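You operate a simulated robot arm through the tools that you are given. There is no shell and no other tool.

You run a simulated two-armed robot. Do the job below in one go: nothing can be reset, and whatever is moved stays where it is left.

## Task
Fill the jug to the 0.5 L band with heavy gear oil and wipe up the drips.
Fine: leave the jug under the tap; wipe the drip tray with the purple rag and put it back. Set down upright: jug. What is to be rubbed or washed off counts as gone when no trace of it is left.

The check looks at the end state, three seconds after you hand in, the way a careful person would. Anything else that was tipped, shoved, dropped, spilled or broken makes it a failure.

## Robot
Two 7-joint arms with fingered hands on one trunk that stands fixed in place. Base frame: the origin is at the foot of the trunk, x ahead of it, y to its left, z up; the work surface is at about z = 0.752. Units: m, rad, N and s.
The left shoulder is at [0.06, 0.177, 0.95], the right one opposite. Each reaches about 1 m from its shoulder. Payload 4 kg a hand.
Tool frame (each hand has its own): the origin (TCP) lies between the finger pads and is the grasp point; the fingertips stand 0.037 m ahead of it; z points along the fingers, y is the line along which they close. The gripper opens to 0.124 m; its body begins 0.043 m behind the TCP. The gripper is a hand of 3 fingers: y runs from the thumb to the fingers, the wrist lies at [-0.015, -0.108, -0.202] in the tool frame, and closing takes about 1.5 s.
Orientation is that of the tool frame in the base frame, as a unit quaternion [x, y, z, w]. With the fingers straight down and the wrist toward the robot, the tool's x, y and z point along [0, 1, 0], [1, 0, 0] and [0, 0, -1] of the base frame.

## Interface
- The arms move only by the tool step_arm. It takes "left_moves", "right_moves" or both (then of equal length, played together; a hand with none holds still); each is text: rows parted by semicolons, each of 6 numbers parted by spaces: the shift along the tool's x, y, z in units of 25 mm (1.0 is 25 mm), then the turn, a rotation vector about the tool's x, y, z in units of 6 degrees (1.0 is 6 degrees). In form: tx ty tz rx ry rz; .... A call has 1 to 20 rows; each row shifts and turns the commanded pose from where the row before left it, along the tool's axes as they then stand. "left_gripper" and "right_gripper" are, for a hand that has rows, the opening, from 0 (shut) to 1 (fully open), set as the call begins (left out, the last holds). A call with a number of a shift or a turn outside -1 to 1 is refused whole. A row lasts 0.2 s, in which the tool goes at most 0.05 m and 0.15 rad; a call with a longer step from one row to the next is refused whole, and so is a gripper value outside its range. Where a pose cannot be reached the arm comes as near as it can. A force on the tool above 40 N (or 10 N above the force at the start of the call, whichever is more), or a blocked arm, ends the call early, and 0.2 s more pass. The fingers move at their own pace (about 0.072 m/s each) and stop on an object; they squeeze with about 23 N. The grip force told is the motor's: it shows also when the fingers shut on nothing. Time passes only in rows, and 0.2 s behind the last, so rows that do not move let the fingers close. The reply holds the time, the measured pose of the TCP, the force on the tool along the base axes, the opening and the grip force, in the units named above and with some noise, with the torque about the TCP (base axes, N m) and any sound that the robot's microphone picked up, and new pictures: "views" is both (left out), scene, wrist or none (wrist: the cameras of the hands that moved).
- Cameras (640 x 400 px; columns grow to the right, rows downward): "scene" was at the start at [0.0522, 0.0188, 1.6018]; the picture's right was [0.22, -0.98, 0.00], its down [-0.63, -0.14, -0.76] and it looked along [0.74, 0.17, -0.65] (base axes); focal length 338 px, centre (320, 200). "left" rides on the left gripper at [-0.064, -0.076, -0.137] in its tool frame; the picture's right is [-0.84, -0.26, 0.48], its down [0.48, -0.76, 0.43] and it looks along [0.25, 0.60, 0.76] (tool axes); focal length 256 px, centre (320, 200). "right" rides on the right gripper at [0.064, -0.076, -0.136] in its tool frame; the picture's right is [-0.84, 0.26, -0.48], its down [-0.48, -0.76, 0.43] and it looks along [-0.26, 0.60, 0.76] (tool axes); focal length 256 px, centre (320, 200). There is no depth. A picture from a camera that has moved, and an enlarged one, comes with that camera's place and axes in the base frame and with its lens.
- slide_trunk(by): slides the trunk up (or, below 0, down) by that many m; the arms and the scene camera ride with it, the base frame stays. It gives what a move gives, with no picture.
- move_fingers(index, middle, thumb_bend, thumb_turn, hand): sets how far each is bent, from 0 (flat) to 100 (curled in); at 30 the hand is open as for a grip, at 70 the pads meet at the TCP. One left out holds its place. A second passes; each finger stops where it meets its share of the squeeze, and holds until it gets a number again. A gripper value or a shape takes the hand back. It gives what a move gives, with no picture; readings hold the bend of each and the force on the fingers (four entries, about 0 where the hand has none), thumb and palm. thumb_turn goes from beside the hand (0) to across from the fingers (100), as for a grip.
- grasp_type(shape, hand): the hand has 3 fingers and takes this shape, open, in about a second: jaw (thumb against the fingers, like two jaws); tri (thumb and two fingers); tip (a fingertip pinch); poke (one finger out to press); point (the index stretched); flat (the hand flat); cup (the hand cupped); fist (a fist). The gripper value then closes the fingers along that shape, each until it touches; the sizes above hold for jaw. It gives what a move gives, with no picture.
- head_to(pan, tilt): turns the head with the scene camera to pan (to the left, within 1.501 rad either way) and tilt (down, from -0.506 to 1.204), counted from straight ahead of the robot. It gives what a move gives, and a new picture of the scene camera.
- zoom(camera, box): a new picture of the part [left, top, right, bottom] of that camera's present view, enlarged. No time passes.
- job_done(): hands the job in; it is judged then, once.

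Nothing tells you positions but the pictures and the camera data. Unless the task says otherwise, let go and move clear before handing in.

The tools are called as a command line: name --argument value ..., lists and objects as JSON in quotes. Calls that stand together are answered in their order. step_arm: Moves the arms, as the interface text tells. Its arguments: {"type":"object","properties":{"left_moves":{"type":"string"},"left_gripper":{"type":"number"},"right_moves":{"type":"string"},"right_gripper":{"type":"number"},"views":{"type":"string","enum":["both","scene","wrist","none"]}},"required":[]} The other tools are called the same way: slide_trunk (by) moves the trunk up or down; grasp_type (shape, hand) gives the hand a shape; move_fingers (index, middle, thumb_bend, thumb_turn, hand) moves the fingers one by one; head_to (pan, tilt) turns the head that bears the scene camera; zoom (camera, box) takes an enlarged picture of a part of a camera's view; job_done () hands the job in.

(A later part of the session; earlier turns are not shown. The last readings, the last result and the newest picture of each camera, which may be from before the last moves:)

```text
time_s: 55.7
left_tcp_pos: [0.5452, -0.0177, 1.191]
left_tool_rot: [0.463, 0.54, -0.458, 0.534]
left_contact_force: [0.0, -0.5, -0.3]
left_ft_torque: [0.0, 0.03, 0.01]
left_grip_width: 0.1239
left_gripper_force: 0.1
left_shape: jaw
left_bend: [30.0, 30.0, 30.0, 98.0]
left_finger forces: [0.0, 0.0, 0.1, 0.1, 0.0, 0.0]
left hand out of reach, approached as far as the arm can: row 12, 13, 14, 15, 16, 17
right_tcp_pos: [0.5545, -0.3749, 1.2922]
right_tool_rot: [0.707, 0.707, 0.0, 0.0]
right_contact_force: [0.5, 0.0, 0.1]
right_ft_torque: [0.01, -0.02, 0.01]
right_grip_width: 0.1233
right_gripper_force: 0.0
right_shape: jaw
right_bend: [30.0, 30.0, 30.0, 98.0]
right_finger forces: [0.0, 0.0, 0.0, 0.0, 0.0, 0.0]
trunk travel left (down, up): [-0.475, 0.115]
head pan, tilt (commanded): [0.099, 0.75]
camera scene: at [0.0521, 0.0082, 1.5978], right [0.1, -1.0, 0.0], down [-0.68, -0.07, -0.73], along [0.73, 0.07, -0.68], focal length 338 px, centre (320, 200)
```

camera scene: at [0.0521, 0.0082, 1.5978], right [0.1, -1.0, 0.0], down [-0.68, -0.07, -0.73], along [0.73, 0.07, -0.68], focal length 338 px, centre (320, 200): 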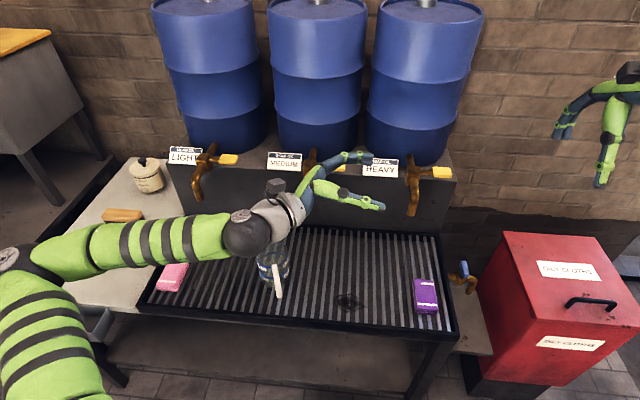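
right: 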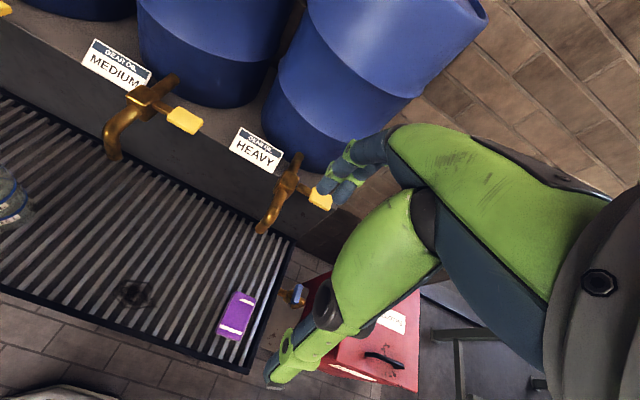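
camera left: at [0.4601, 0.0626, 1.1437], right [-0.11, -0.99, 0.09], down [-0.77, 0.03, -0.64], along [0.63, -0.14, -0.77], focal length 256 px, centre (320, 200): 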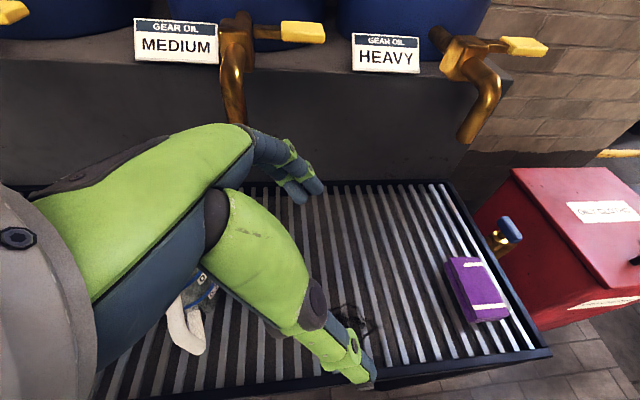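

So the left wrist can't pass its own shoulder line, but the left hand can carry the jug to near the middle and turn its handle to the right, where the right hand can take it by the handle. I'll bring the left hand back and turn it to point right and toward me, so the handle stays clear of the thumb.

step_arm --left_moves "0 0 -1 0 0 0;0 0 -1 0 0 0;0 0 -1 0 0 0;0 0 -1 0 0 0;0 0 -1 0 0 0;0 0 -1 0 0 0;0 0 -1 0 0 0;0 0 -1 0 0 0;0 0 0 1 0 0;0 0 0 1 0 0;0 0 0 1 0 0;0 0 0 1 0 0;0 0 0 1 0 0;0 0 0 1 0 0;0 0 0 1 0 0;0 0 0 1 0 0;0 0 0 0 0 0" --views "scene"

step_arm --left_moves "0 0 0 0 1 0;0 0 0 0 1 0;0 0 0 0 1 0;0 0 0 0 1 0;0 0 0 0 1 0;0 0 0 0 1 0;0 0 0 0 1 0;0 0 0 0 0.5 0;0 0 0 0 0 0" --views "both"

```text
time_s: 59.3
left_tcp_pos: [0.5155, 0.1804, 1.1928]
left_tool_rot: [0.641, 0.306, -0.638, 0.298]
left_contact_force: [-0.1, -0.5, -0.5]
left_ft_torque: [-0.01, -0.01, 0.01]
left_grip_width: 0.1236
left_gripper_force: 0.0
left_shape: jaw
left_bend: [30.0, 30.0, 30.0, 98.0]
left_finger forces: [0.0, 0.0, 0.0, 0.0, 0.0, 0.1]
right_tcp_pos: [0.5548, -0.375, 1.2928]
right_tool_rot: [0.707, 0.708, 0.0, 0.0]
right_contact_force: [0.2, 0.0, 0.0]
right_ft_torque: [0.01, -0.01, 0.0]
right_grip_width: 0.1235
right_gripper_force: 0.0
right_shape: jaw
right_bend: [30.0, 30.0, 30.0, 98.0]
right_finger forces: [0.1, 0.0, 0.0, 0.1, 0.1, 0.1]
trunk travel left (down, up): [-0.475, 0.115]
head pan, tilt (commanded): [0.099, 0.75]
camera scene: at [0.0519, 0.0083, 1.5978], right [0.1, -0.99, 0.0], down [-0.68, -0.07, -0.73], along [0.73, 0.07, -0.68], focal length 338 px, centre (320, 200)
```

scene: 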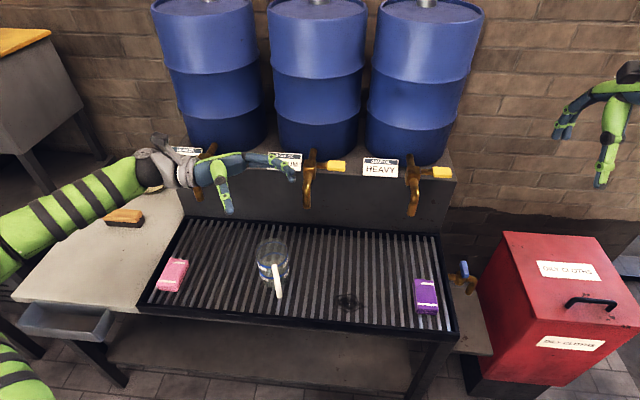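

```text
time_s: 61.3
left_tcp_pos: [0.5157, 0.1796, 1.1921]
left_tool_rot: [0.836, 0.398, -0.343, 0.159]
left_contact_force: [-0.1, 0.4, -0.8]
left_ft_torque: [-0.01, 0.0, -0.01]
left_grip_width: 0.1239
left_gripper_force: 0.0
left_shape: jaw
left_bend: [30.0, 30.0, 30.0, 98.0]
left_finger forces: [0.0, 0.0, 0.0, 0.0, 0.0, 0.0]
right_tcp_pos: [0.5553, -0.3752, 1.293]
right_tool_rot: [0.707, 0.707, 0.0, 0.0]
right_contact_force: [0.5, -0.4, -0.4]
right_ft_torque: [-0.04, 0.0, 0.0]
right_grip_width: 0.1236
right_gripper_force: 0.0
right_shape: jaw
right_bend: [30.0, 30.0, 30.0, 98.0]
right_finger forces: [0.1, 0.0, 0.0, 0.0, 0.0, 0.0]
trunk travel left (down, up): [-0.475, 0.115]
head pan, tilt (commanded): [0.099, 0.75]
camera scene: at [0.0521, 0.0083, 1.5978], right [0.1, -1.0, 0.0], down [-0.68, -0.07, -0.73], along [0.73, 0.07, -0.68], focal length 338 px, centre (320, 200)
camera left: at [0.4882, 0.2651, 1.3361], right [-0.79, -0.56, 0.24], down [-0.57, 0.52, -0.64], along [0.24, -0.65, -0.73], focal length 256 px, centre (320, 200)
```

scene: 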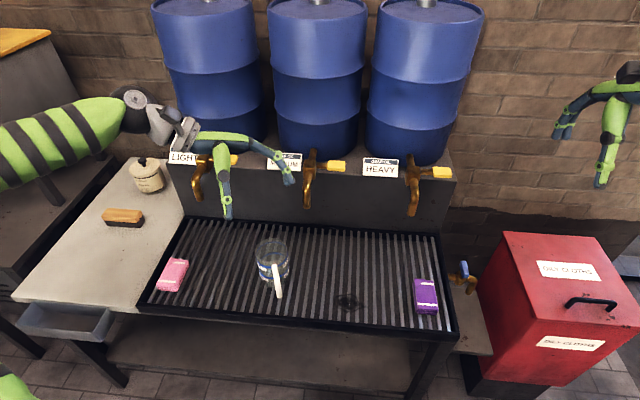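
left: 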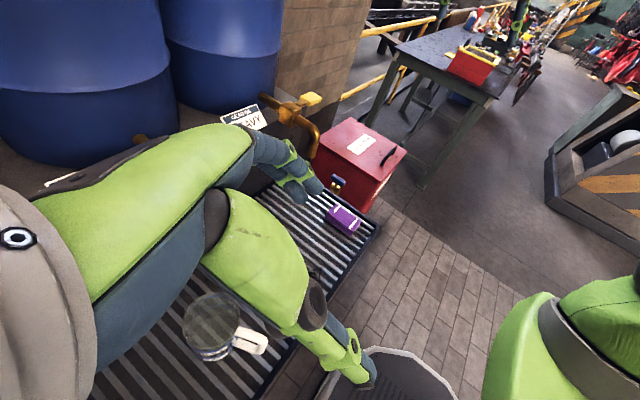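

Both turns were within reach. I'll look closely at the jug to fix its exact place before descending over it.

zoom --camera "scene" --box '[232, 225, 312, 305]'

zoom --camera "left" --box '[140, 260, 300, 380]'

```text
5.00 times, centred on (272, 265) of scene
camera zoom: at [0.0521, 0.0083, 1.5978], right [0.1, -1.0, 0.0], down [-0.68, -0.07, -0.73], along [0.73, 0.07, -0.68], focal length 1693 px, centre (560, -125)
```

zoom: 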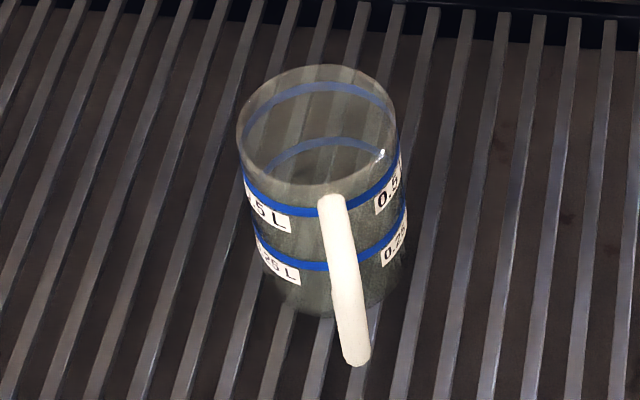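

```text
3.33 times, centred on (220, 320) of left
camera zoom: at [0.4882, 0.2651, 1.3361], right [-0.79, -0.56, 0.24], down [-0.57, 0.52, -0.64], along [0.24, -0.65, -0.73], focal length 853 px, centre (653, -200)
```

zoom: 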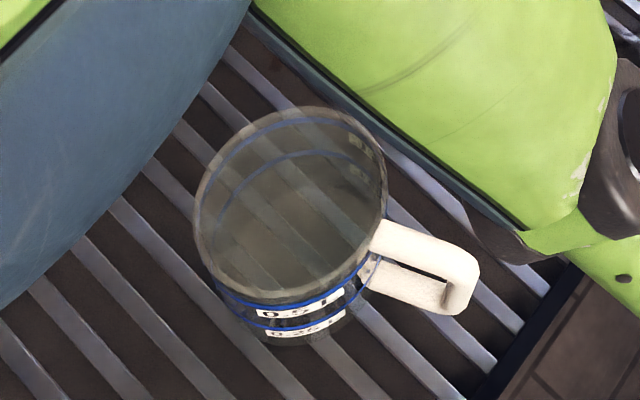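

The two views agree: jug centre (0.611, 0.196), rim z 0.877, handle toward azimuth about 201°. I'll move above the jug and then descend straight over it.

step_arm --left_moves "0.836 0.24 0.366 0 0 0;0.836 0.24 0.366 0 0 0;0.836 0.24 0.366 0 0 0;0.836 0.24 0.366 0 0 0;0.836 0.24 0.366 0 0 0;0.836 0.24 0.366 0 0 0;0.836 0.24 0.366 0 0 0;0.836 0.24 0.366 0 0 0;0.836 0.24 0.366 0 0 0;0.836 0.24 0.366 0 0 0;0 0 0 0 0 0" --left_gripper 1 --views "both"

zoom --camera "scene" --box '[192, 200, 352, 300]'

```text
time_s: 63.7
left_tcp_pos: [0.6132, 0.2075, 0.9802]
left_tool_rot: [0.836, 0.398, -0.344, 0.159]
left_contact_force: [-0.3, 0.1, -0.7]
left_ft_torque: [0.0, 0.03, -0.04]
left_grip_width: 0.1239
left_gripper_force: 0.1
left_shape: jaw
left_bend: [30.0, 30.0, 30.0, 98.0]
left_finger forces: [0.0, 0.0, 0.0, 0.1, 0.1, 0.0]
right_tcp_pos: [0.5554, -0.3753, 1.2927]
right_tool_rot: [0.707, 0.707, 0.0, 0.0]
right_contact_force: [-0.2, 1.0, 0.1]
right_ft_torque: [-0.05, 0.0, 0.01]
right_grip_width: 0.1235
right_gripper_force: 0.0
right_shape: jaw
right_bend: [30.0, 30.0, 30.0, 98.0]
right_finger forces: [0.1, 0.0, 0.1, 0.0, 0.0, 0.0]
trunk travel left (down, up): [-0.475, 0.115]
head pan, tilt (commanded): [0.099, 0.75]
camera scene: at [0.0519, 0.0082, 1.5978], right [0.1, -1.0, 0.0], down [-0.68, -0.07, -0.73], along [0.73, 0.07, -0.68], focal length 338 px, centre (320, 200)
camera left: at [0.5868, 0.2939, 1.1243], right [-0.79, -0.56, 0.25], down [-0.57, 0.52, -0.64], along [0.23, -0.65, -0.73], focal length 256 px, centre (320, 200)
```

scene: 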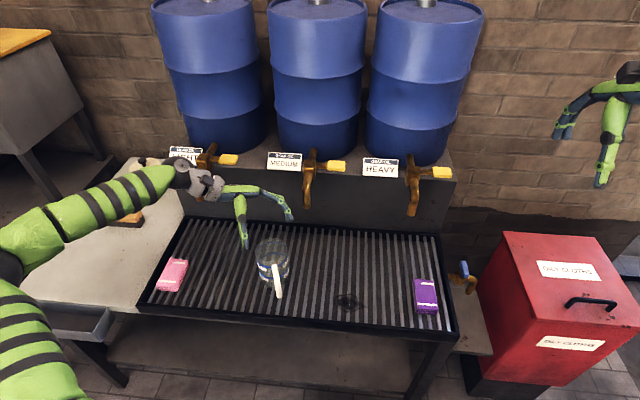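
left: 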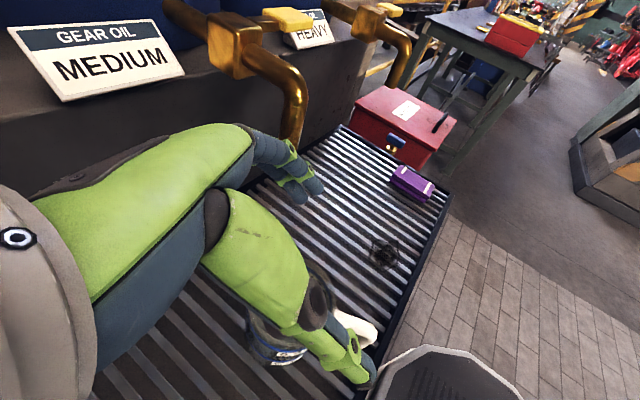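

```text
4.00 times, centred on (272, 250) of scene
camera zoom: at [0.0519, 0.0082, 1.5978], right [0.1, -1.0, 0.0], down [-0.68, -0.07, -0.73], along [0.73, 0.07, -0.68], focal length 1354 px, centre (512, 0)
```

zoom: 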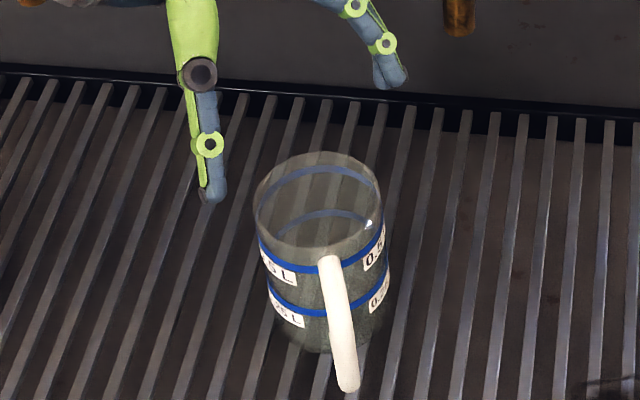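

The hand is over the jug with thumb and fingers spread on either side. I'll descend two-thirds of the way and check.

step_arm --left_moves "0.541 0 0.552 0 0 0;0.541 0 0.552 0 0 0;0.541 0 0.552 0 0 0;0.541 0 0.552 0 0 0;0 0 0 0 0 0" --left_gripper 1 --views "both"

zoom --camera "scene" --box '[192, 200, 352, 300]'

zoom --camera "left" --box '[200, 220, 440, 400]'

```text
time_s: 64.9
left_tcp_pos: [0.6133, 0.2079, 0.902]
left_tool_rot: [0.835, 0.397, -0.345, 0.159]
left_contact_force: [-0.3, 0.4, 0.6]
left_ft_torque: [-0.02, 0.03, -0.02]
left_grip_width: 0.1238
left_gripper_force: 0.0
left_shape: jaw
left_bend: [30.0, 30.0, 30.0, 98.0]
left_finger forces: [0.0, 0.0, 0.0, 0.0, 0.0, 0.0]
right_tcp_pos: [0.5552, -0.3753, 1.2927]
right_tool_rot: [0.707, 0.707, 0.0, 0.0]
right_contact_force: [0.0, -0.5, -0.1]
right_ft_torque: [0.03, -0.01, 0.03]
right_grip_width: 0.1238
right_gripper_force: 0.2
right_shape: jaw
right_bend: [30.0, 30.0, 30.0, 98.0]
right_finger forces: [0.0, 0.0, 0.1, 0.0, 0.0, 0.0]
trunk travel left (down, up): [-0.475, 0.115]
head pan, tilt (commanded): [0.099, 0.75]
camera scene: at [0.052, 0.0082, 1.5978], right [0.1, -1.0, 0.0], down [-0.68, -0.07, -0.73], along [0.73, 0.07, -0.68], focal length 338 px, centre (320, 200)
camera left: at [0.5865, 0.2927, 1.0463], right [-0.79, -0.56, 0.25], down [-0.57, 0.52, -0.64], along [0.23, -0.65, -0.73], focal length 256 px, centre (320, 200)
```

scene: 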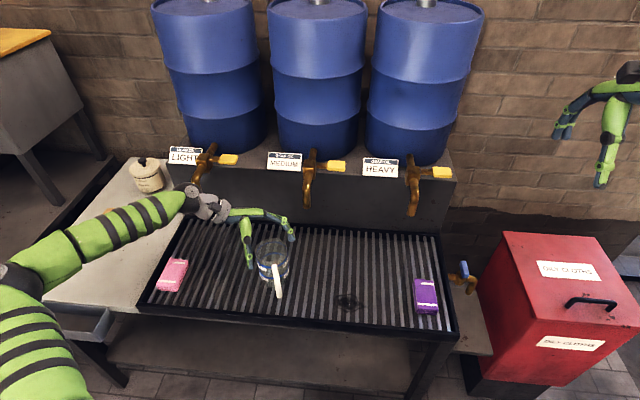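
left: 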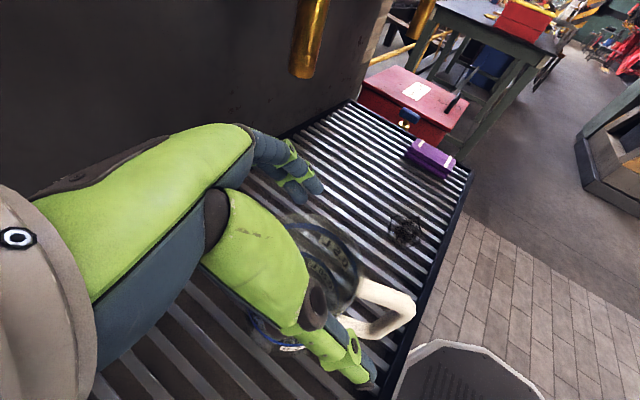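

```text
4.00 times, centred on (272, 250) of scene
camera zoom: at [0.052, 0.0082, 1.5978], right [0.1, -1.0, 0.0], down [-0.68, -0.07, -0.73], along [0.73, 0.07, -0.68], focal length 1354 px, centre (512, 0)
```

zoom: 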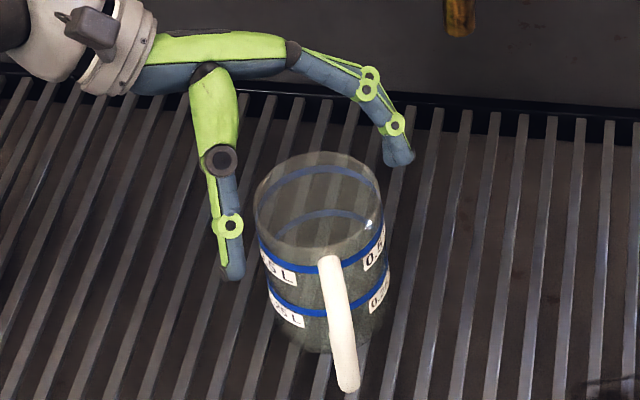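

```text
2.22 times, centred on (320, 310) of left
camera zoom: at [0.5865, 0.2927, 1.0463], right [-0.79, -0.56, 0.25], down [-0.57, 0.52, -0.64], along [0.23, -0.65, -0.73], focal length 569 px, centre (320, -44)
```

zoom: 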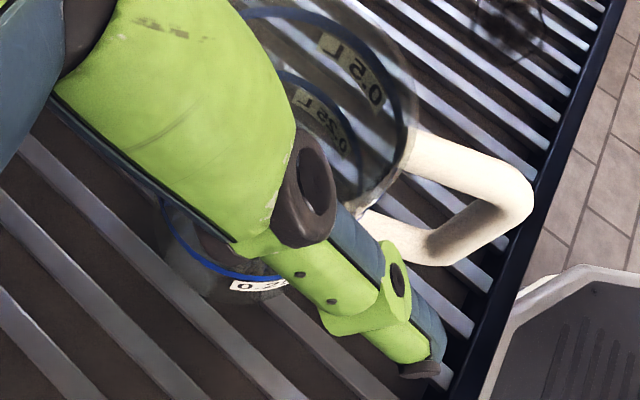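

The thumb is clear of the handle and the fingers are clear of the wall. I'll go down the remaining 38 mm and then close.

step_arm --left_moves "0.36 0 0.364 0 0 0;0.36 0 0.364 0 0 0;0.36 0 0.364 0 0 0;0 0 0 0 0 0" --left_gripper 1 --views "none"

zoom --camera "scene" --box '[192, 200, 352, 300]'

zoom --camera "left" --box '[200, 220, 440, 400]'

```text
time_s: 65.9
left_tcp_pos: [0.613, 0.2074, 0.8641]
left_tool_rot: [0.836, 0.397, -0.345, 0.159]
left_contact_force: [-0.4, -0.5, -1.0]
left_ft_torque: [0.01, 0.03, 0.0]
left_grip_width: 0.1239
left_gripper_force: 0.0
left_shape: jaw
left_bend: [30.0, 30.0, 30.0, 98.0]
left_finger forces: [0.0, 0.0, 0.1, 0.0, 0.0, 0.0]
right_tcp_pos: [0.5544, -0.3754, 1.2928]
right_tool_rot: [0.707, 0.707, 0.0, 0.0]
right_contact_force: [0.2, -1.0, -0.2]
right_ft_torque: [0.02, -0.03, -0.02]
right_grip_width: 0.1234
right_gripper_force: 0.1
right_shape: jaw
right_bend: [30.0, 30.0, 30.0, 98.0]
right_finger forces: [0.1, 0.0, 0.0, 0.0, 0.0, 0.0]
trunk travel left (down, up): [-0.475, 0.115]
head pan, tilt (commanded): [0.099, 0.75]
```

```text
4.00 times, centred on (272, 250) of scene
camera zoom: at [0.052, 0.0082, 1.5978], right [0.1, -1.0, 0.0], down [-0.68, -0.07, -0.73], along [0.73, 0.07, -0.68], focal length 1354 px, centre (512, 0)
```

zoom: 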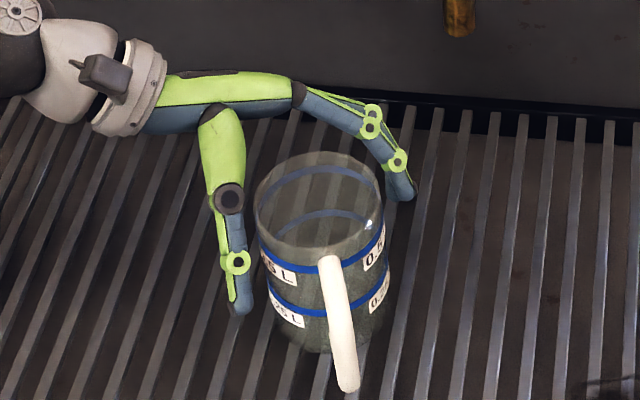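

```text
2.22 times, centred on (320, 310) of left
camera zoom: at [0.5866, 0.2932, 1.0075], right [-0.79, -0.56, 0.25], down [-0.57, 0.52, -0.64], along [0.23, -0.65, -0.73], focal length 569 px, centre (320, -44)
```

zoom: 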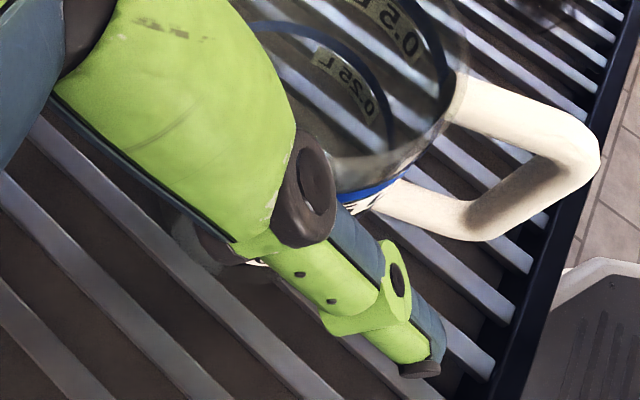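

The hand is well centred on the jug. Closing the grip.

step_arm --left_moves "0 0 0 0 0 0;0 0 0 0 0 0;0 0 0 0 0 0;0 0 0 0 0 0;0 0 0 0 0 0;0 0 0 0 0 0;0 0 0 0 0 0;0 0 0 0 0 0" --left_gripper 0.4 --views "none"

zoom --camera "scene" --box '[192, 200, 352, 300]'

zoom --camera "left" --box '[200, 220, 440, 400]'

```text
time_s: 67.7
left_tcp_pos: [0.6128, 0.2065, 0.864]
left_tool_rot: [0.836, 0.398, -0.344, 0.158]
left_contact_force: [-0.5, 0.0, 3.9]
left_ft_torque: [-0.28, -0.17, 0.04]
left_grip_width: 0.091
left_gripper_force: 23.1
left_shape: jaw
left_bend: [36.0, 38.0, 2.0, 99.0]
left_finger forces: [15.2, 9.0, 0.0, 0.0, 24.4, 0.1]
right_tcp_pos: [0.5546, -0.3752, 1.2933]
right_tool_rot: [0.707, 0.707, -0.001, 0.0]
right_contact_force: [-0.5, -0.2, -0.2]
right_ft_torque: [-0.01, 0.02, -0.01]
right_grip_width: 0.1235
right_gripper_force: 0.1
right_shape: jaw
right_bend: [30.0, 30.0, 30.0, 98.0]
right_finger forces: [0.1, 0.0, 0.1, 0.1, 0.0, 0.0]
trunk travel left (down, up): [-0.475, 0.115]
head pan, tilt (commanded): [0.099, 0.75]
```

```text
4.00 times, centred on (272, 250) of scene
camera zoom: at [0.0518, 0.0082, 1.5978], right [0.1, -1.0, 0.0], down [-0.68, -0.07, -0.73], along [0.73, 0.07, -0.68], focal length 1354 px, centre (512, 0)
```

zoom: 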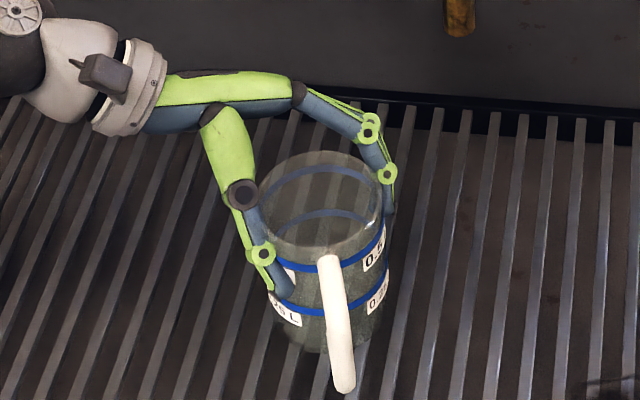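

```text
2.22 times, centred on (320, 310) of left
camera zoom: at [0.5865, 0.2931, 1.008], right [-0.79, -0.56, 0.25], down [-0.57, 0.52, -0.64], along [0.23, -0.65, -0.73], focal length 569 px, centre (320, -44)
```

zoom: 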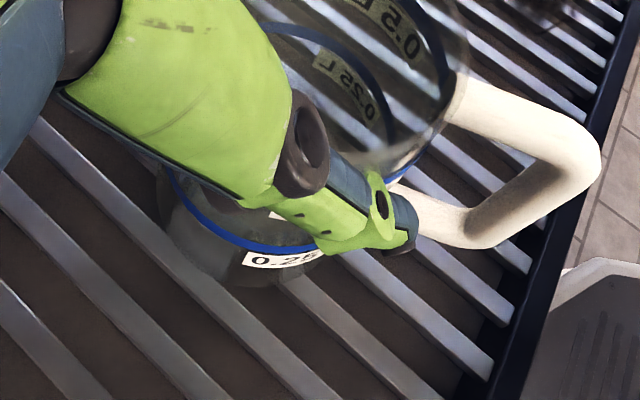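

The grip is good (width 0.091, about 24 N). I'll lift 30 mm and check.

step_arm --left_moves "-0.28 0 -0.286 0 0 0;-0.28 0 -0.286 0 0 0;-0.28 0 -0.286 0 0 0;0 0 0 0 0 0" --views "none"

zoom --camera "scene" --box '[192, 200, 352, 300]'

```text
time_s: 68.7
left_tcp_pos: [0.6122, 0.2078, 0.8935]
left_tool_rot: [0.835, 0.397, -0.345, 0.159]
left_contact_force: [-0.5, 0.0, -2.5]
left_ft_torque: [0.04, -0.02, 0.01]
left_grip_width: 0.091
left_gripper_force: 22.9
left_shape: jaw
left_bend: [36.0, 38.0, 2.0, 99.0]
left_finger forces: [14.7, 8.0, 0.0, 0.0, 23.0, 0.0]
right_tcp_pos: [0.5548, -0.3739, 1.2917]
right_tool_rot: [0.707, 0.707, 0.0, -0.001]
right_contact_force: [0.3, 0.1, -0.2]
right_ft_torque: [0.0, -0.01, -0.01]
right_grip_width: 0.1235
right_gripper_force: 0.1
right_shape: jaw
right_bend: [30.0, 30.0, 30.0, 98.0]
right_finger forces: [0.1, 0.0, 0.0, 0.1, 0.0, 0.1]
trunk travel left (down, up): [-0.475, 0.115]
head pan, tilt (commanded): [0.099, 0.75]
```

```text
4.00 times, centred on (272, 250) of scene
camera zoom: at [0.0522, 0.0083, 1.5978], right [0.1, -1.0, 0.0], down [-0.68, -0.07, -0.73], along [0.73, 0.07, -0.68], focal length 1354 px, centre (512, 0)
```

zoom: 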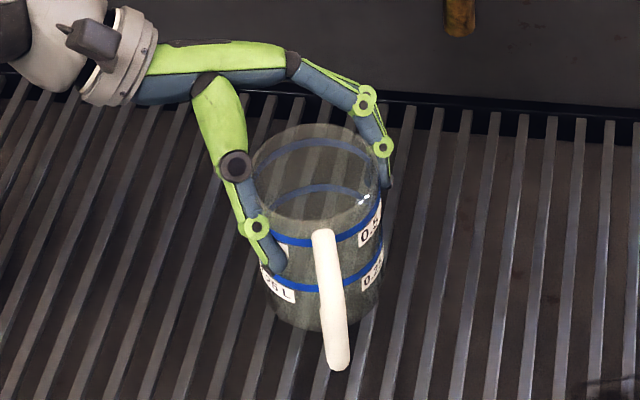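

The jug hangs level. I'll turn it about 42° so the handle heads to the right, then carry it right at x≈0.585 to stay clear of the MEDIUM spout.

step_arm --left_moves "0 0 0 -0.7 0 -0.714;0 0 0 -0.7 0 -0.714;0 0 0 -0.7 0 -0.714;0 0 0 -0.7 0 -0.714;0 0 0 -0.7 0 -0.714;0 0 0 -0.7 0 -0.714;0 0 0 -0.7 0 -0.714;0 -0.55 0 0 0 0;0 -0.55 0 0 0 0;0 0 0 0 0 0" --views "both"

```text
time_s: 70.9
left_tcp_pos: [0.5836, 0.2049, 0.8947]
left_tool_rot: [0.638, 0.672, -0.261, 0.271]
left_contact_force: [0.4, -1.1, -3.0]
left_ft_torque: [0.02, -0.02, 0.01]
left_grip_width: 0.0908
left_gripper_force: 22.6
left_shape: jaw
left_bend: [36.0, 38.0, 2.0, 99.0]
left_finger forces: [14.6, 7.8, 0.0, 0.0, 22.4, 0.0]
right_tcp_pos: [0.5536, -0.3752, 1.2932]
right_tool_rot: [0.708, 0.706, 0.0, 0.0]
right_contact_force: [-0.4, -0.8, -0.1]
right_ft_torque: [0.03, 0.01, -0.01]
right_grip_width: 0.1237
right_gripper_force: 0.0
right_shape: jaw
right_bend: [30.0, 30.0, 30.0, 98.0]
right_finger forces: [0.1, 0.0, 0.0, 0.0, 0.1, 0.0]
trunk travel left (down, up): [-0.475, 0.115]
head pan, tilt (commanded): [0.099, 0.75]
camera scene: at [0.0522, 0.0083, 1.5978], right [0.1, -1.0, 0.0], down [-0.68, -0.07, -0.73], along [0.73, 0.07, -0.68], focal length 338 px, centre (320, 200)
camera left: at [0.5069, 0.2513, 1.0382], right [-0.21, -0.95, 0.24], down [-0.77, 0.01, -0.64], along [0.61, -0.32, -0.73], focal length 256 px, centre (320, 200)
```

scene: 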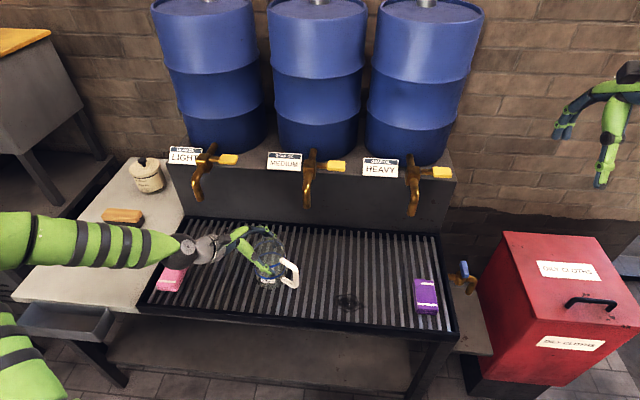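
left: 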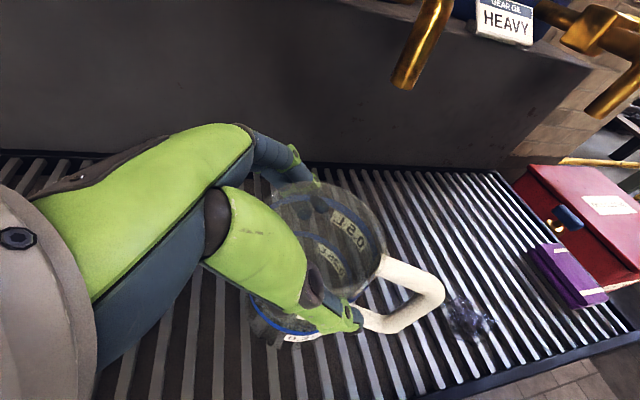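

The handle now points right and toward me (azimuth about 243°). I'll carry the jug right toward the middle.

step_arm --left_moves "-0.604 -0.042 0.589 0 0 0;-0.604 -0.042 0.589 0 0 0;-0.604 -0.042 0.589 0 0 0;-0.604 -0.042 0.589 0 0 0;-0.604 -0.042 0.589 0 0 0;-0.604 -0.042 0.589 0 0 0;-0.604 -0.042 0.589 0 0 0;-0.604 -0.042 0.589 0 0 0;-0.604 -0.042 0.589 0 0 0;0 0 0 0 0 0" --views "both"

```text
time_s: 73.1
left_tcp_pos: [0.5841, 0.0169, 0.894]
left_tool_rot: [0.639, 0.671, -0.262, 0.27]
left_contact_force: [0.7, -1.2, -2.1]
left_ft_torque: [-0.01, -0.04, -0.01]
left_grip_width: 0.0907
left_gripper_force: 23.3
left_shape: jaw
left_bend: [36.0, 38.0, 2.0, 99.0]
left_finger forces: [14.1, 7.7, 0.1, 0.0, 22.0, 0.0]
right_tcp_pos: [0.5542, -0.3759, 1.2922]
right_tool_rot: [0.707, 0.707, 0.0, 0.001]
right_contact_force: [-0.4, 0.0, -0.1]
right_ft_torque: [0.01, -0.01, -0.02]
right_grip_width: 0.1237
right_gripper_force: 0.0
right_shape: jaw
right_bend: [30.0, 30.0, 30.0, 98.0]
right_finger forces: [0.1, 0.0, 0.0, 0.0, 0.0, 0.1]
trunk travel left (down, up): [-0.475, 0.115]
head pan, tilt (commanded): [0.099, 0.75]
camera scene: at [0.0521, 0.0083, 1.5978], right [0.1, -0.99, 0.0], down [-0.68, -0.07, -0.73], along [0.73, 0.07, -0.68], focal length 338 px, centre (320, 200)
camera left: at [0.5063, 0.0619, 1.0378], right [-0.21, -0.95, 0.24], down [-0.77, 0.01, -0.64], along [0.61, -0.32, -0.73], focal length 256 px, centre (320, 200)
```

scene: 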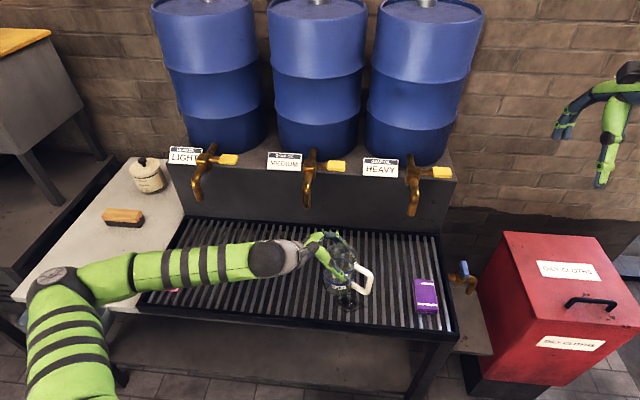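
left: 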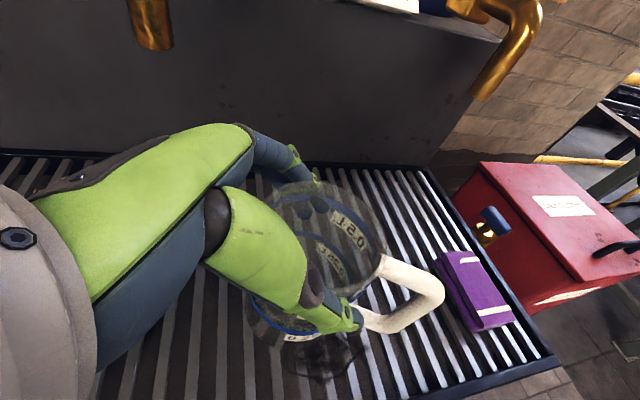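

It got to y=0.017 with no limit reported. I'll keep going forward and right to see how far it carries.

step_arm --left_moves "-0.4 0.6 0.4 0 0 0;-0.4 0.6 0.4 0 0 0;-0.4 0.6 0.4 0 0 0;-0.4 0.6 0.4 0 0 0;0 0 0 0 0 0" --views "none"

zoom --camera "scene" --box '[260, 180, 460, 320]'

```text
time_s: 74.3
left_tcp_pos: [0.6172, 0.0297, 0.8962]
left_tool_rot: [0.639, 0.671, -0.263, 0.269]
left_contact_force: [0.3, -0.5, -1.8]
left_ft_torque: [0.02, 0.01, 0.02]
left_grip_width: 0.0909
left_gripper_force: 23.7
left_shape: jaw
left_bend: [36.0, 38.0, 2.0, 99.0]
left_finger forces: [14.1, 7.7, 0.0, 0.0, 21.8, 0.0]
left hand out of reach, approached as far as the arm can: row 1, 2, 3, 4
right_tcp_pos: [0.5554, -0.3741, 1.2927]
right_tool_rot: [0.707, 0.708, -0.001, 0.0]
right_contact_force: [0.4, 0.4, -0.4]
right_ft_torque: [-0.02, -0.03, 0.01]
right_grip_width: 0.1237
right_gripper_force: 0.1
right_shape: jaw
right_bend: [30.0, 30.0, 30.0, 98.0]
right_finger forces: [0.0, 0.0, 0.0, 0.0, 0.0, 0.0]
trunk travel left (down, up): [-0.475, 0.115]
head pan, tilt (commanded): [0.099, 0.75]
```

```text
2.86 times, centred on (360, 250) of scene
camera zoom: at [0.0522, 0.0082, 1.5978], right [0.1, -1.0, 0.0], down [-0.68, -0.07, -0.73], along [0.73, 0.07, -0.68], focal length 967 px, centre (206, 57)
```

zoom: 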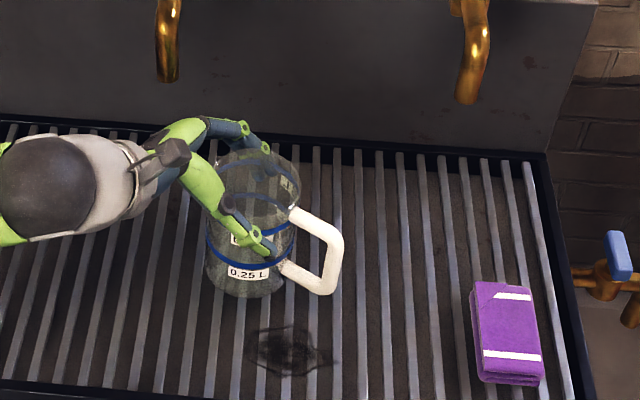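

The limit is here: the jug centre is about (0.623, 0.019), just clear of the stain, with the handle pointing right. I'll set it down gently.

step_arm --left_moves "0.25 0 0.257 0 0 0;0.25 0 0.257 0 0 0;0.2 0 0.206 0 0 0;0.12 0 0.123 0 0 0;0.07 0 0.07 0 0 0;0 0 0 0 0 0" --views "none"

zoom --camera "scene" --box '[260, 180, 460, 320]'

```text
time_s: 75.7
left_tcp_pos: [0.616, 0.0304, 0.8643]
left_tool_rot: [0.639, 0.671, -0.263, 0.27]
left_contact_force: [0.5, 0.6, -2.2]
left_ft_torque: [0.06, 0.01, 0.0]
left_grip_width: 0.0908
left_gripper_force: 23.0
left_shape: jaw
left_bend: [36.0, 38.0, 2.0, 99.0]
left_finger forces: [14.0, 7.7, 0.1, 0.0, 22.0, 0.0]
right_tcp_pos: [0.5541, -0.3758, 1.2931]
right_tool_rot: [0.707, 0.707, 0.0, 0.0]
right_contact_force: [-0.8, 0.8, -0.3]
right_ft_torque: [0.01, -0.03, 0.01]
right_grip_width: 0.1234
right_gripper_force: 0.0
right_shape: jaw
right_bend: [30.0, 30.0, 30.0, 98.0]
right_finger forces: [0.0, 0.0, 0.0, 0.1, 0.1, 0.0]
trunk travel left (down, up): [-0.475, 0.115]
head pan, tilt (commanded): [0.099, 0.75]
```

```text
2.86 times, centred on (360, 250) of scene
camera zoom: at [0.0522, 0.0082, 1.5978], right [0.1, -1.0, 0.0], down [-0.68, -0.07, -0.73], along [0.73, 0.07, -0.68], focal length 967 px, centre (206, 57)
```

zoom: 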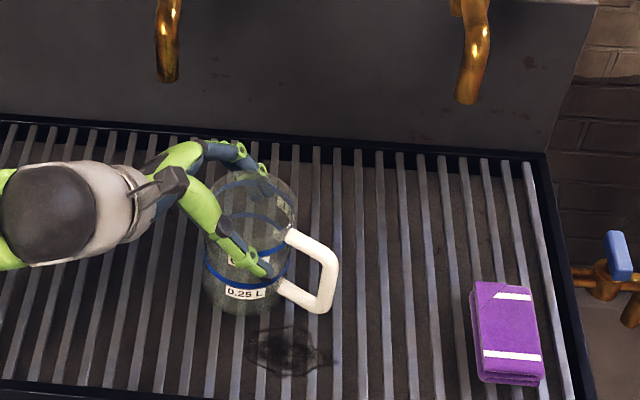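

It isn't resting on the tray yet (the force is still −2.2 N). I'll lower it in 2 mm steps until it touches.

step_arm --left_moves "0.056 0 0.057 0 0 0;0.056 0 0.057 0 0 0;0 0 0 0 0 0" --views "none"

```text
time_s: 76.5
left_tcp_pos: [0.6147, 0.0317, 0.8639]
left_tool_rot: [0.639, 0.67, -0.262, 0.272]
left_contact_force: [-1.2, 4.2, 19.3]
left_ft_torque: [-0.14, -0.38, 0.09]
left_grip_width: 0.0906
left_gripper_force: 23.8
left_shape: jaw
left_bend: [36.0, 38.0, 1.0, 98.0]
left_finger forces: [13.4, 8.2, 0.0, 0.0, 24.6, 0.0]
left hand out of reach, approached as far as the arm can: row 1
right_tcp_pos: [0.5526, -0.374, 1.2936]
right_tool_rot: [0.707, 0.707, 0.0, 0.0]
right_contact_force: [-0.1, 0.4, 0.6]
right_ft_torque: [0.01, 0.02, 0.03]
right_grip_width: 0.1237
right_gripper_force: 0.1
right_shape: jaw
right_bend: [30.0, 30.0, 30.0, 98.0]
right_finger forces: [0.1, 0.0, 0.0, 0.0, 0.0, 0.0]
trunk travel left (down, up): [-0.475, 0.115]
head pan, tilt (commanded): [0.099, 0.75]
```

It's now resting and pressing at 19 N, so I'll ease up a little and open.

step_arm --left_moves "-0.04 0 -0.04 0 0 0;0 0 0 0 0 0" --views "none"

step_arm --left_moves "0 0 0 0 0 0;0 0 0 0 0 0;0 0 0 0 0 0;0 0 0 0 0 0;0 0 0 0 0 0;0 0 0 0 0 0" --left_gripper 1 --views "none"

zoom --camera "scene" --box '[260, 180, 460, 320]'

```text
time_s: 77.1
left_tcp_pos: [0.6148, 0.0322, 0.8632]
left_tool_rot: [0.639, 0.671, -0.262, 0.271]
left_contact_force: [-1.8, 3.9, 17.3]
left_ft_torque: [-0.15, -0.47, 0.1]
left_grip_width: 0.0907
left_gripper_force: 22.7
left_shape: jaw
left_bend: [36.0, 38.0, 1.0, 98.0]
left_finger forces: [13.7, 8.5, 0.1, 0.1, 24.5, 0.1]
right_tcp_pos: [0.5534, -0.3753, 1.2936]
right_tool_rot: [0.707, 0.707, 0.0, 0.001]
right_contact_force: [-0.1, 0.8, 0.0]
right_ft_torque: [-0.01, 0.02, -0.01]
right_grip_width: 0.1236
right_gripper_force: 0.1
right_shape: jaw
right_bend: [30.0, 30.0, 30.0, 98.0]
right_finger forces: [0.1, 0.0, 0.0, 0.0, 0.0, 0.0]
trunk travel left (down, up): [-0.475, 0.115]
head pan, tilt (commanded): [0.099, 0.75]
```

```text
time_s: 78.5
left_tcp_pos: [0.6163, 0.0317, 0.862]
left_tool_rot: [0.639, 0.67, -0.263, 0.27]
left_contact_force: [0.0, 0.0, -0.5]
left_ft_torque: [0.05, 0.01, -0.01]
left_grip_width: 0.1235
left_gripper_force: 0.0
left_shape: jaw
left_bend: [30.0, 30.0, 30.0, 98.0]
left_finger forces: [0.1, 0.1, 0.1, 0.1, 0.1, 0.0]
right_tcp_pos: [0.5547, -0.3754, 1.2921]
right_tool_rot: [0.708, 0.707, 0.0, -0.001]
right_contact_force: [0.4, 0.5, -0.1]
right_ft_torque: [0.0, -0.01, 0.02]
right_grip_width: 0.1235
right_gripper_force: 0.1
right_shape: jaw
right_bend: [30.0, 30.0, 30.0, 98.0]
right_finger forces: [0.0, 0.0, 0.0, 0.1, 0.0, 0.1]
trunk travel left (down, up): [-0.475, 0.115]
head pan, tilt (commanded): [0.099, 0.75]
```

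```text
2.86 times, centred on (360, 250) of scene
camera zoom: at [0.0521, 0.0082, 1.5978], right [0.1, -1.0, 0.0], down [-0.68, -0.07, -0.73], along [0.73, 0.07, -0.68], focal length 967 px, centre (206, 57)
```

zoom: 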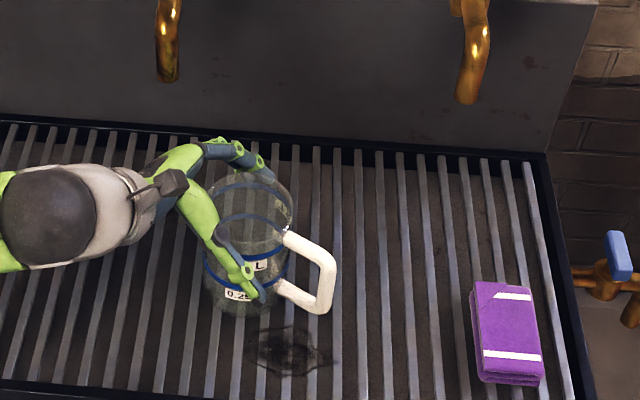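

The jug is free and upright. I'll raise the left hand straight up and back to the left, out of the right arm's way.

step_arm --left_moves "-0.35 0 -0.36 0 0 0;-0.6 0 -0.6 0 0 0;-0.6 0 -0.6 0 0 0;-0.6 0 -0.6 0 0 0;-0.6 0 -0.6 0 0 0;-0.6 0 -0.6 0 0 0;-0.5 -0.5 -0.5 0 0 0;0.6 -0.5 -0.6 0 0 0;0.6 -0.5 -0.6 0 0 0;0.6 -0.3 -0.6 0 0 0;0.6 0 -0.6 0 0 0;0.6 0 -0.6 0 0 0;0.6 0 -0.6 0 0 0;0.6 0 -0.6 0 0 0;0.6 0 -0.6 0 0 0;0.6 0 -0.6 0 0 0" --left_gripper 1 --views "both"

zoom --camera "scene" --box '[270, 220, 430, 320]'

```text
time_s: 81.9
left_tcp_pos: [0.5626, 0.2207, 0.9918]
left_tool_rot: [0.638, 0.671, -0.263, 0.27]
left_contact_force: [0.4, -0.7, 0.1]
left_ft_torque: [0.02, 0.01, -0.01]
left_grip_width: 0.1238
left_gripper_force: 0.0
left_shape: jaw
left_bend: [30.0, 30.0, 30.0, 98.0]
left_finger forces: [0.0, 0.0, 0.0, 0.0, 0.1, 0.1]
left hand out of reach, approached as far as the arm can: row 6
right_tcp_pos: [0.5542, -0.3757, 1.2913]
right_tool_rot: [0.708, 0.707, 0.0, -0.001]
right_contact_force: [1.5, -0.1, 0.9]
right_ft_torque: [-0.01, 0.01, -0.02]
right_grip_width: 0.1236
right_gripper_force: 0.0
right_shape: jaw
right_bend: [30.0, 30.0, 30.0, 98.0]
right_finger forces: [0.0, 0.1, 0.0, 0.0, 0.1, 0.0]
trunk travel left (down, up): [-0.475, 0.115]
head pan, tilt (commanded): [0.099, 0.75]
camera scene: at [0.0519, 0.0083, 1.5978], right [0.1, -1.0, 0.0], down [-0.68, -0.07, -0.73], along [0.73, 0.07, -0.68], focal length 338 px, centre (320, 200)
camera left: at [0.4842, 0.2669, 1.1354], right [-0.21, -0.95, 0.24], down [-0.77, 0.01, -0.64], along [0.61, -0.32, -0.73], focal length 256 px, centre (320, 200)
```

scene: 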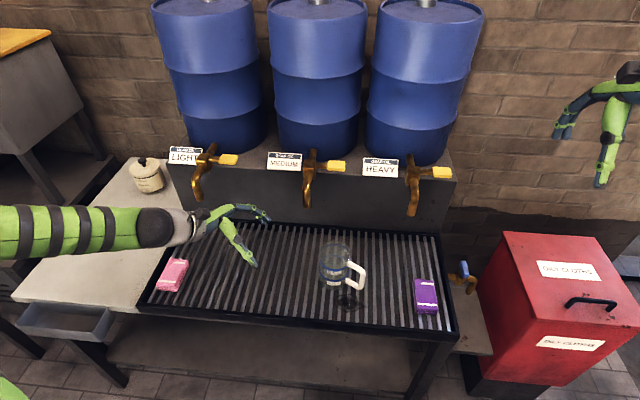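
left: 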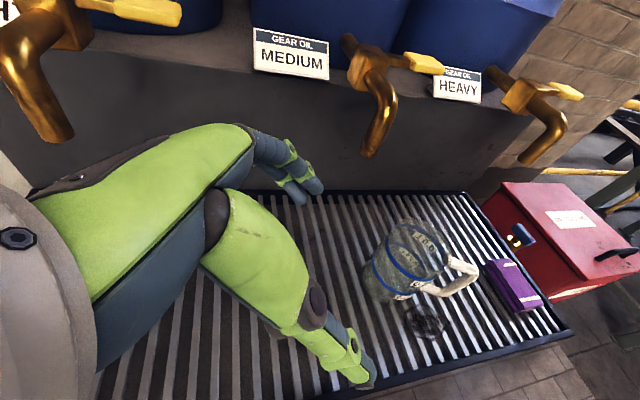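

```text
4.00 times, centred on (350, 270) of scene
camera zoom: at [0.0519, 0.0083, 1.5978], right [0.1, -1.0, 0.0], down [-0.68, -0.07, -0.73], along [0.73, 0.07, -0.68], focal length 1354 px, centre (200, -80)
```

zoom: 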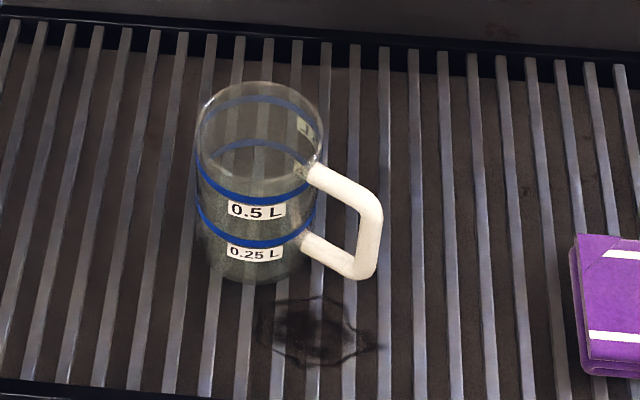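

The jug stands upright at about (0.621, 0.025) with the handle pointing right (azimuth about 243°) and the scale labels facing me. The right hand can take it by the handle; first I'll turn the right hand to point left at a safe height.

step_arm --right_moves "0 0 0 0 0 1;0 0 0 0 0 1;0 0 0 0 0 1;0 0 0 0 0 1;0 0 0 0 0 0.5;0 0 0 0 1 0;0 0 0 0 1 0;0 0 0 0 1 0;0 0 0 0 1 0;0 0 0 0 1 0;0 0 0 0 1 0;0 0 0 0 1 0;0 0 0 0 1 0;0 0 0 0 1 0;0 0 0 0 1 0;0 0 0 0 0.83 0;0 0 0 0 0 0" --right_gripper 1 --views "both"

```text
time_s: 85.5
left_tcp_pos: [0.5625, 0.2212, 0.9922]
left_tool_rot: [0.639, 0.671, -0.262, 0.27]
left_contact_force: [-0.6, 0.4, 0.1]
left_ft_torque: [0.04, -0.01, -0.01]
left_grip_width: 0.1238
left_gripper_force: 0.0
left_shape: jaw
left_bend: [30.0, 30.0, 30.0, 98.0]
left_finger forces: [0.0, 0.0, 0.1, 0.0, 0.0, 0.0]
right_tcp_pos: [0.5547, -0.3741, 1.2923]
right_tool_rot: [0.719, 0.441, 0.458, -0.281]
right_contact_force: [0.7, 0.2, 0.1]
right_ft_torque: [-0.02, 0.0, 0.0]
right_grip_width: 0.1239
right_gripper_force: 0.0
right_shape: jaw
right_bend: [30.0, 30.0, 30.0, 98.0]
right_finger forces: [0.0, 0.0, 0.0, 0.0, 0.0, 0.1]
trunk travel left (down, up): [-0.475, 0.115]
head pan, tilt (commanded): [0.099, 0.75]
camera scene: at [0.052, 0.0083, 1.5978], right [0.1, -1.0, 0.0], down [-0.68, -0.07, -0.73], along [0.73, 0.07, -0.68], focal length 338 px, centre (320, 200)
camera right: at [0.4435, -0.4267, 1.4072], right [-0.13, -0.82, -0.56], down [-0.59, 0.51, -0.62], along [0.8, 0.25, -0.55], focal length 256 px, centre (320, 200)
```

scene: 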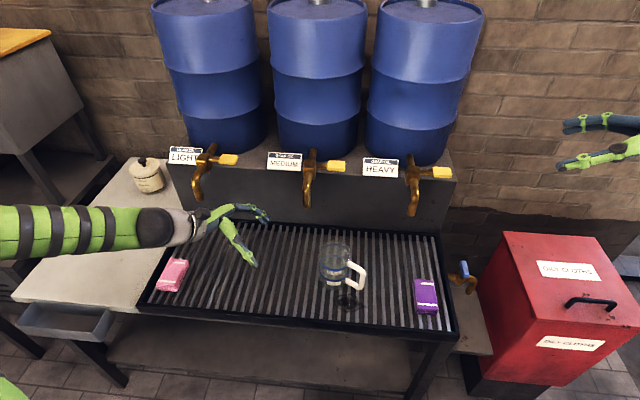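
right: 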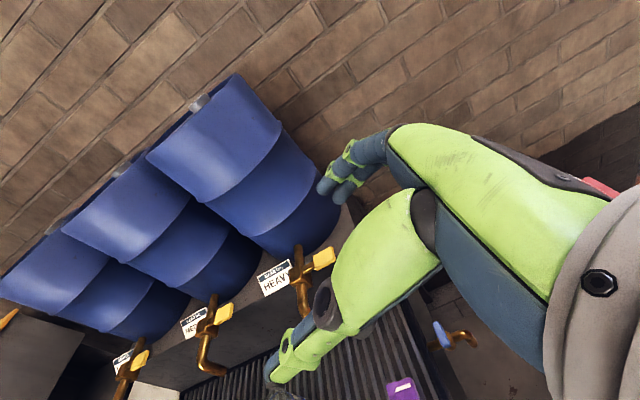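

The right hand points left and slightly down, as planned. I'll bring it down to just above tray height, still to the right of the jug.

step_arm --right_moves "-0.829 -0.108 0.492 0 0 0;-0.829 -0.108 0.492 0 0 0;-0.829 -0.108 0.492 0 0 0;-0.829 -0.108 0.492 0 0 0;-0.829 -0.108 0.492 0 0 0;-0.829 -0.108 0.492 0 0 0;-0.829 -0.108 0.492 0 0 0;-0.829 -0.108 0.492 0 0 0;-0.829 -0.108 0.492 0 0 0;-0.829 -0.108 0.492 0 0 0;-0.829 -0.108 0.492 0 0 0;-0.829 -0.108 0.492 0 0 0;-0.829 -0.108 0.492 0 0 0;-0.829 -0.108 0.492 0 0 0;-0.829 -0.108 0.492 0 0 0;0 0 0 0 0 0" --right_gripper 1 --views "both"

```text
time_s: 88.9
left_tcp_pos: [0.5627, 0.2214, 0.9914]
left_tool_rot: [0.639, 0.671, -0.262, 0.27]
left_contact_force: [0.3, 0.4, 0.0]
left_ft_torque: [0.01, 0.0, 0.0]
left_grip_width: 0.1237
left_gripper_force: 0.1
left_shape: jaw
left_bend: [30.0, 30.0, 30.0, 98.0]
left_finger forces: [0.0, 0.1, 0.0, 0.0, 0.1, 0.0]
right_tcp_pos: [0.5342, -0.3256, 0.9324]
right_tool_rot: [0.719, 0.441, 0.458, -0.281]
right_contact_force: [0.7, -0.3, 0.4]
right_ft_torque: [0.01, -0.01, 0.0]
right_grip_width: 0.1236
right_gripper_force: 0.1
right_shape: jaw
right_bend: [30.0, 30.0, 30.0, 98.0]
right_finger forces: [0.0, 0.0, 0.0, 0.0, 0.0, 0.1]
trunk travel left (down, up): [-0.475, 0.115]
head pan, tilt (commanded): [0.099, 0.75]
camera scene: at [0.052, 0.0083, 1.5978], right [0.1, -1.0, 0.0], down [-0.68, -0.07, -0.73], along [0.73, 0.07, -0.68], focal length 338 px, centre (320, 200)
camera right: at [0.4221, -0.3764, 1.0476], right [-0.13, -0.82, -0.55], down [-0.59, 0.51, -0.62], along [0.8, 0.25, -0.55], focal length 256 px, centre (320, 200)
```

scene: 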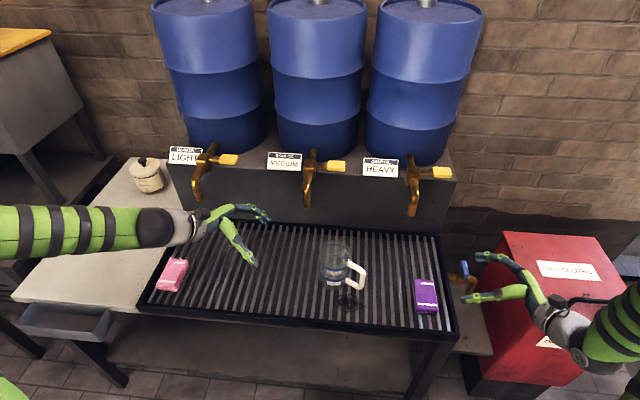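
right: 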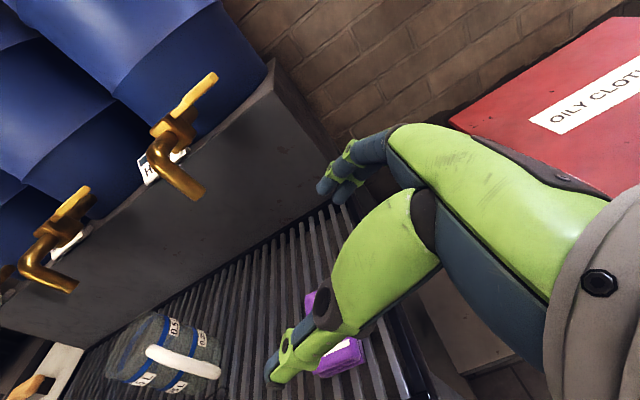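

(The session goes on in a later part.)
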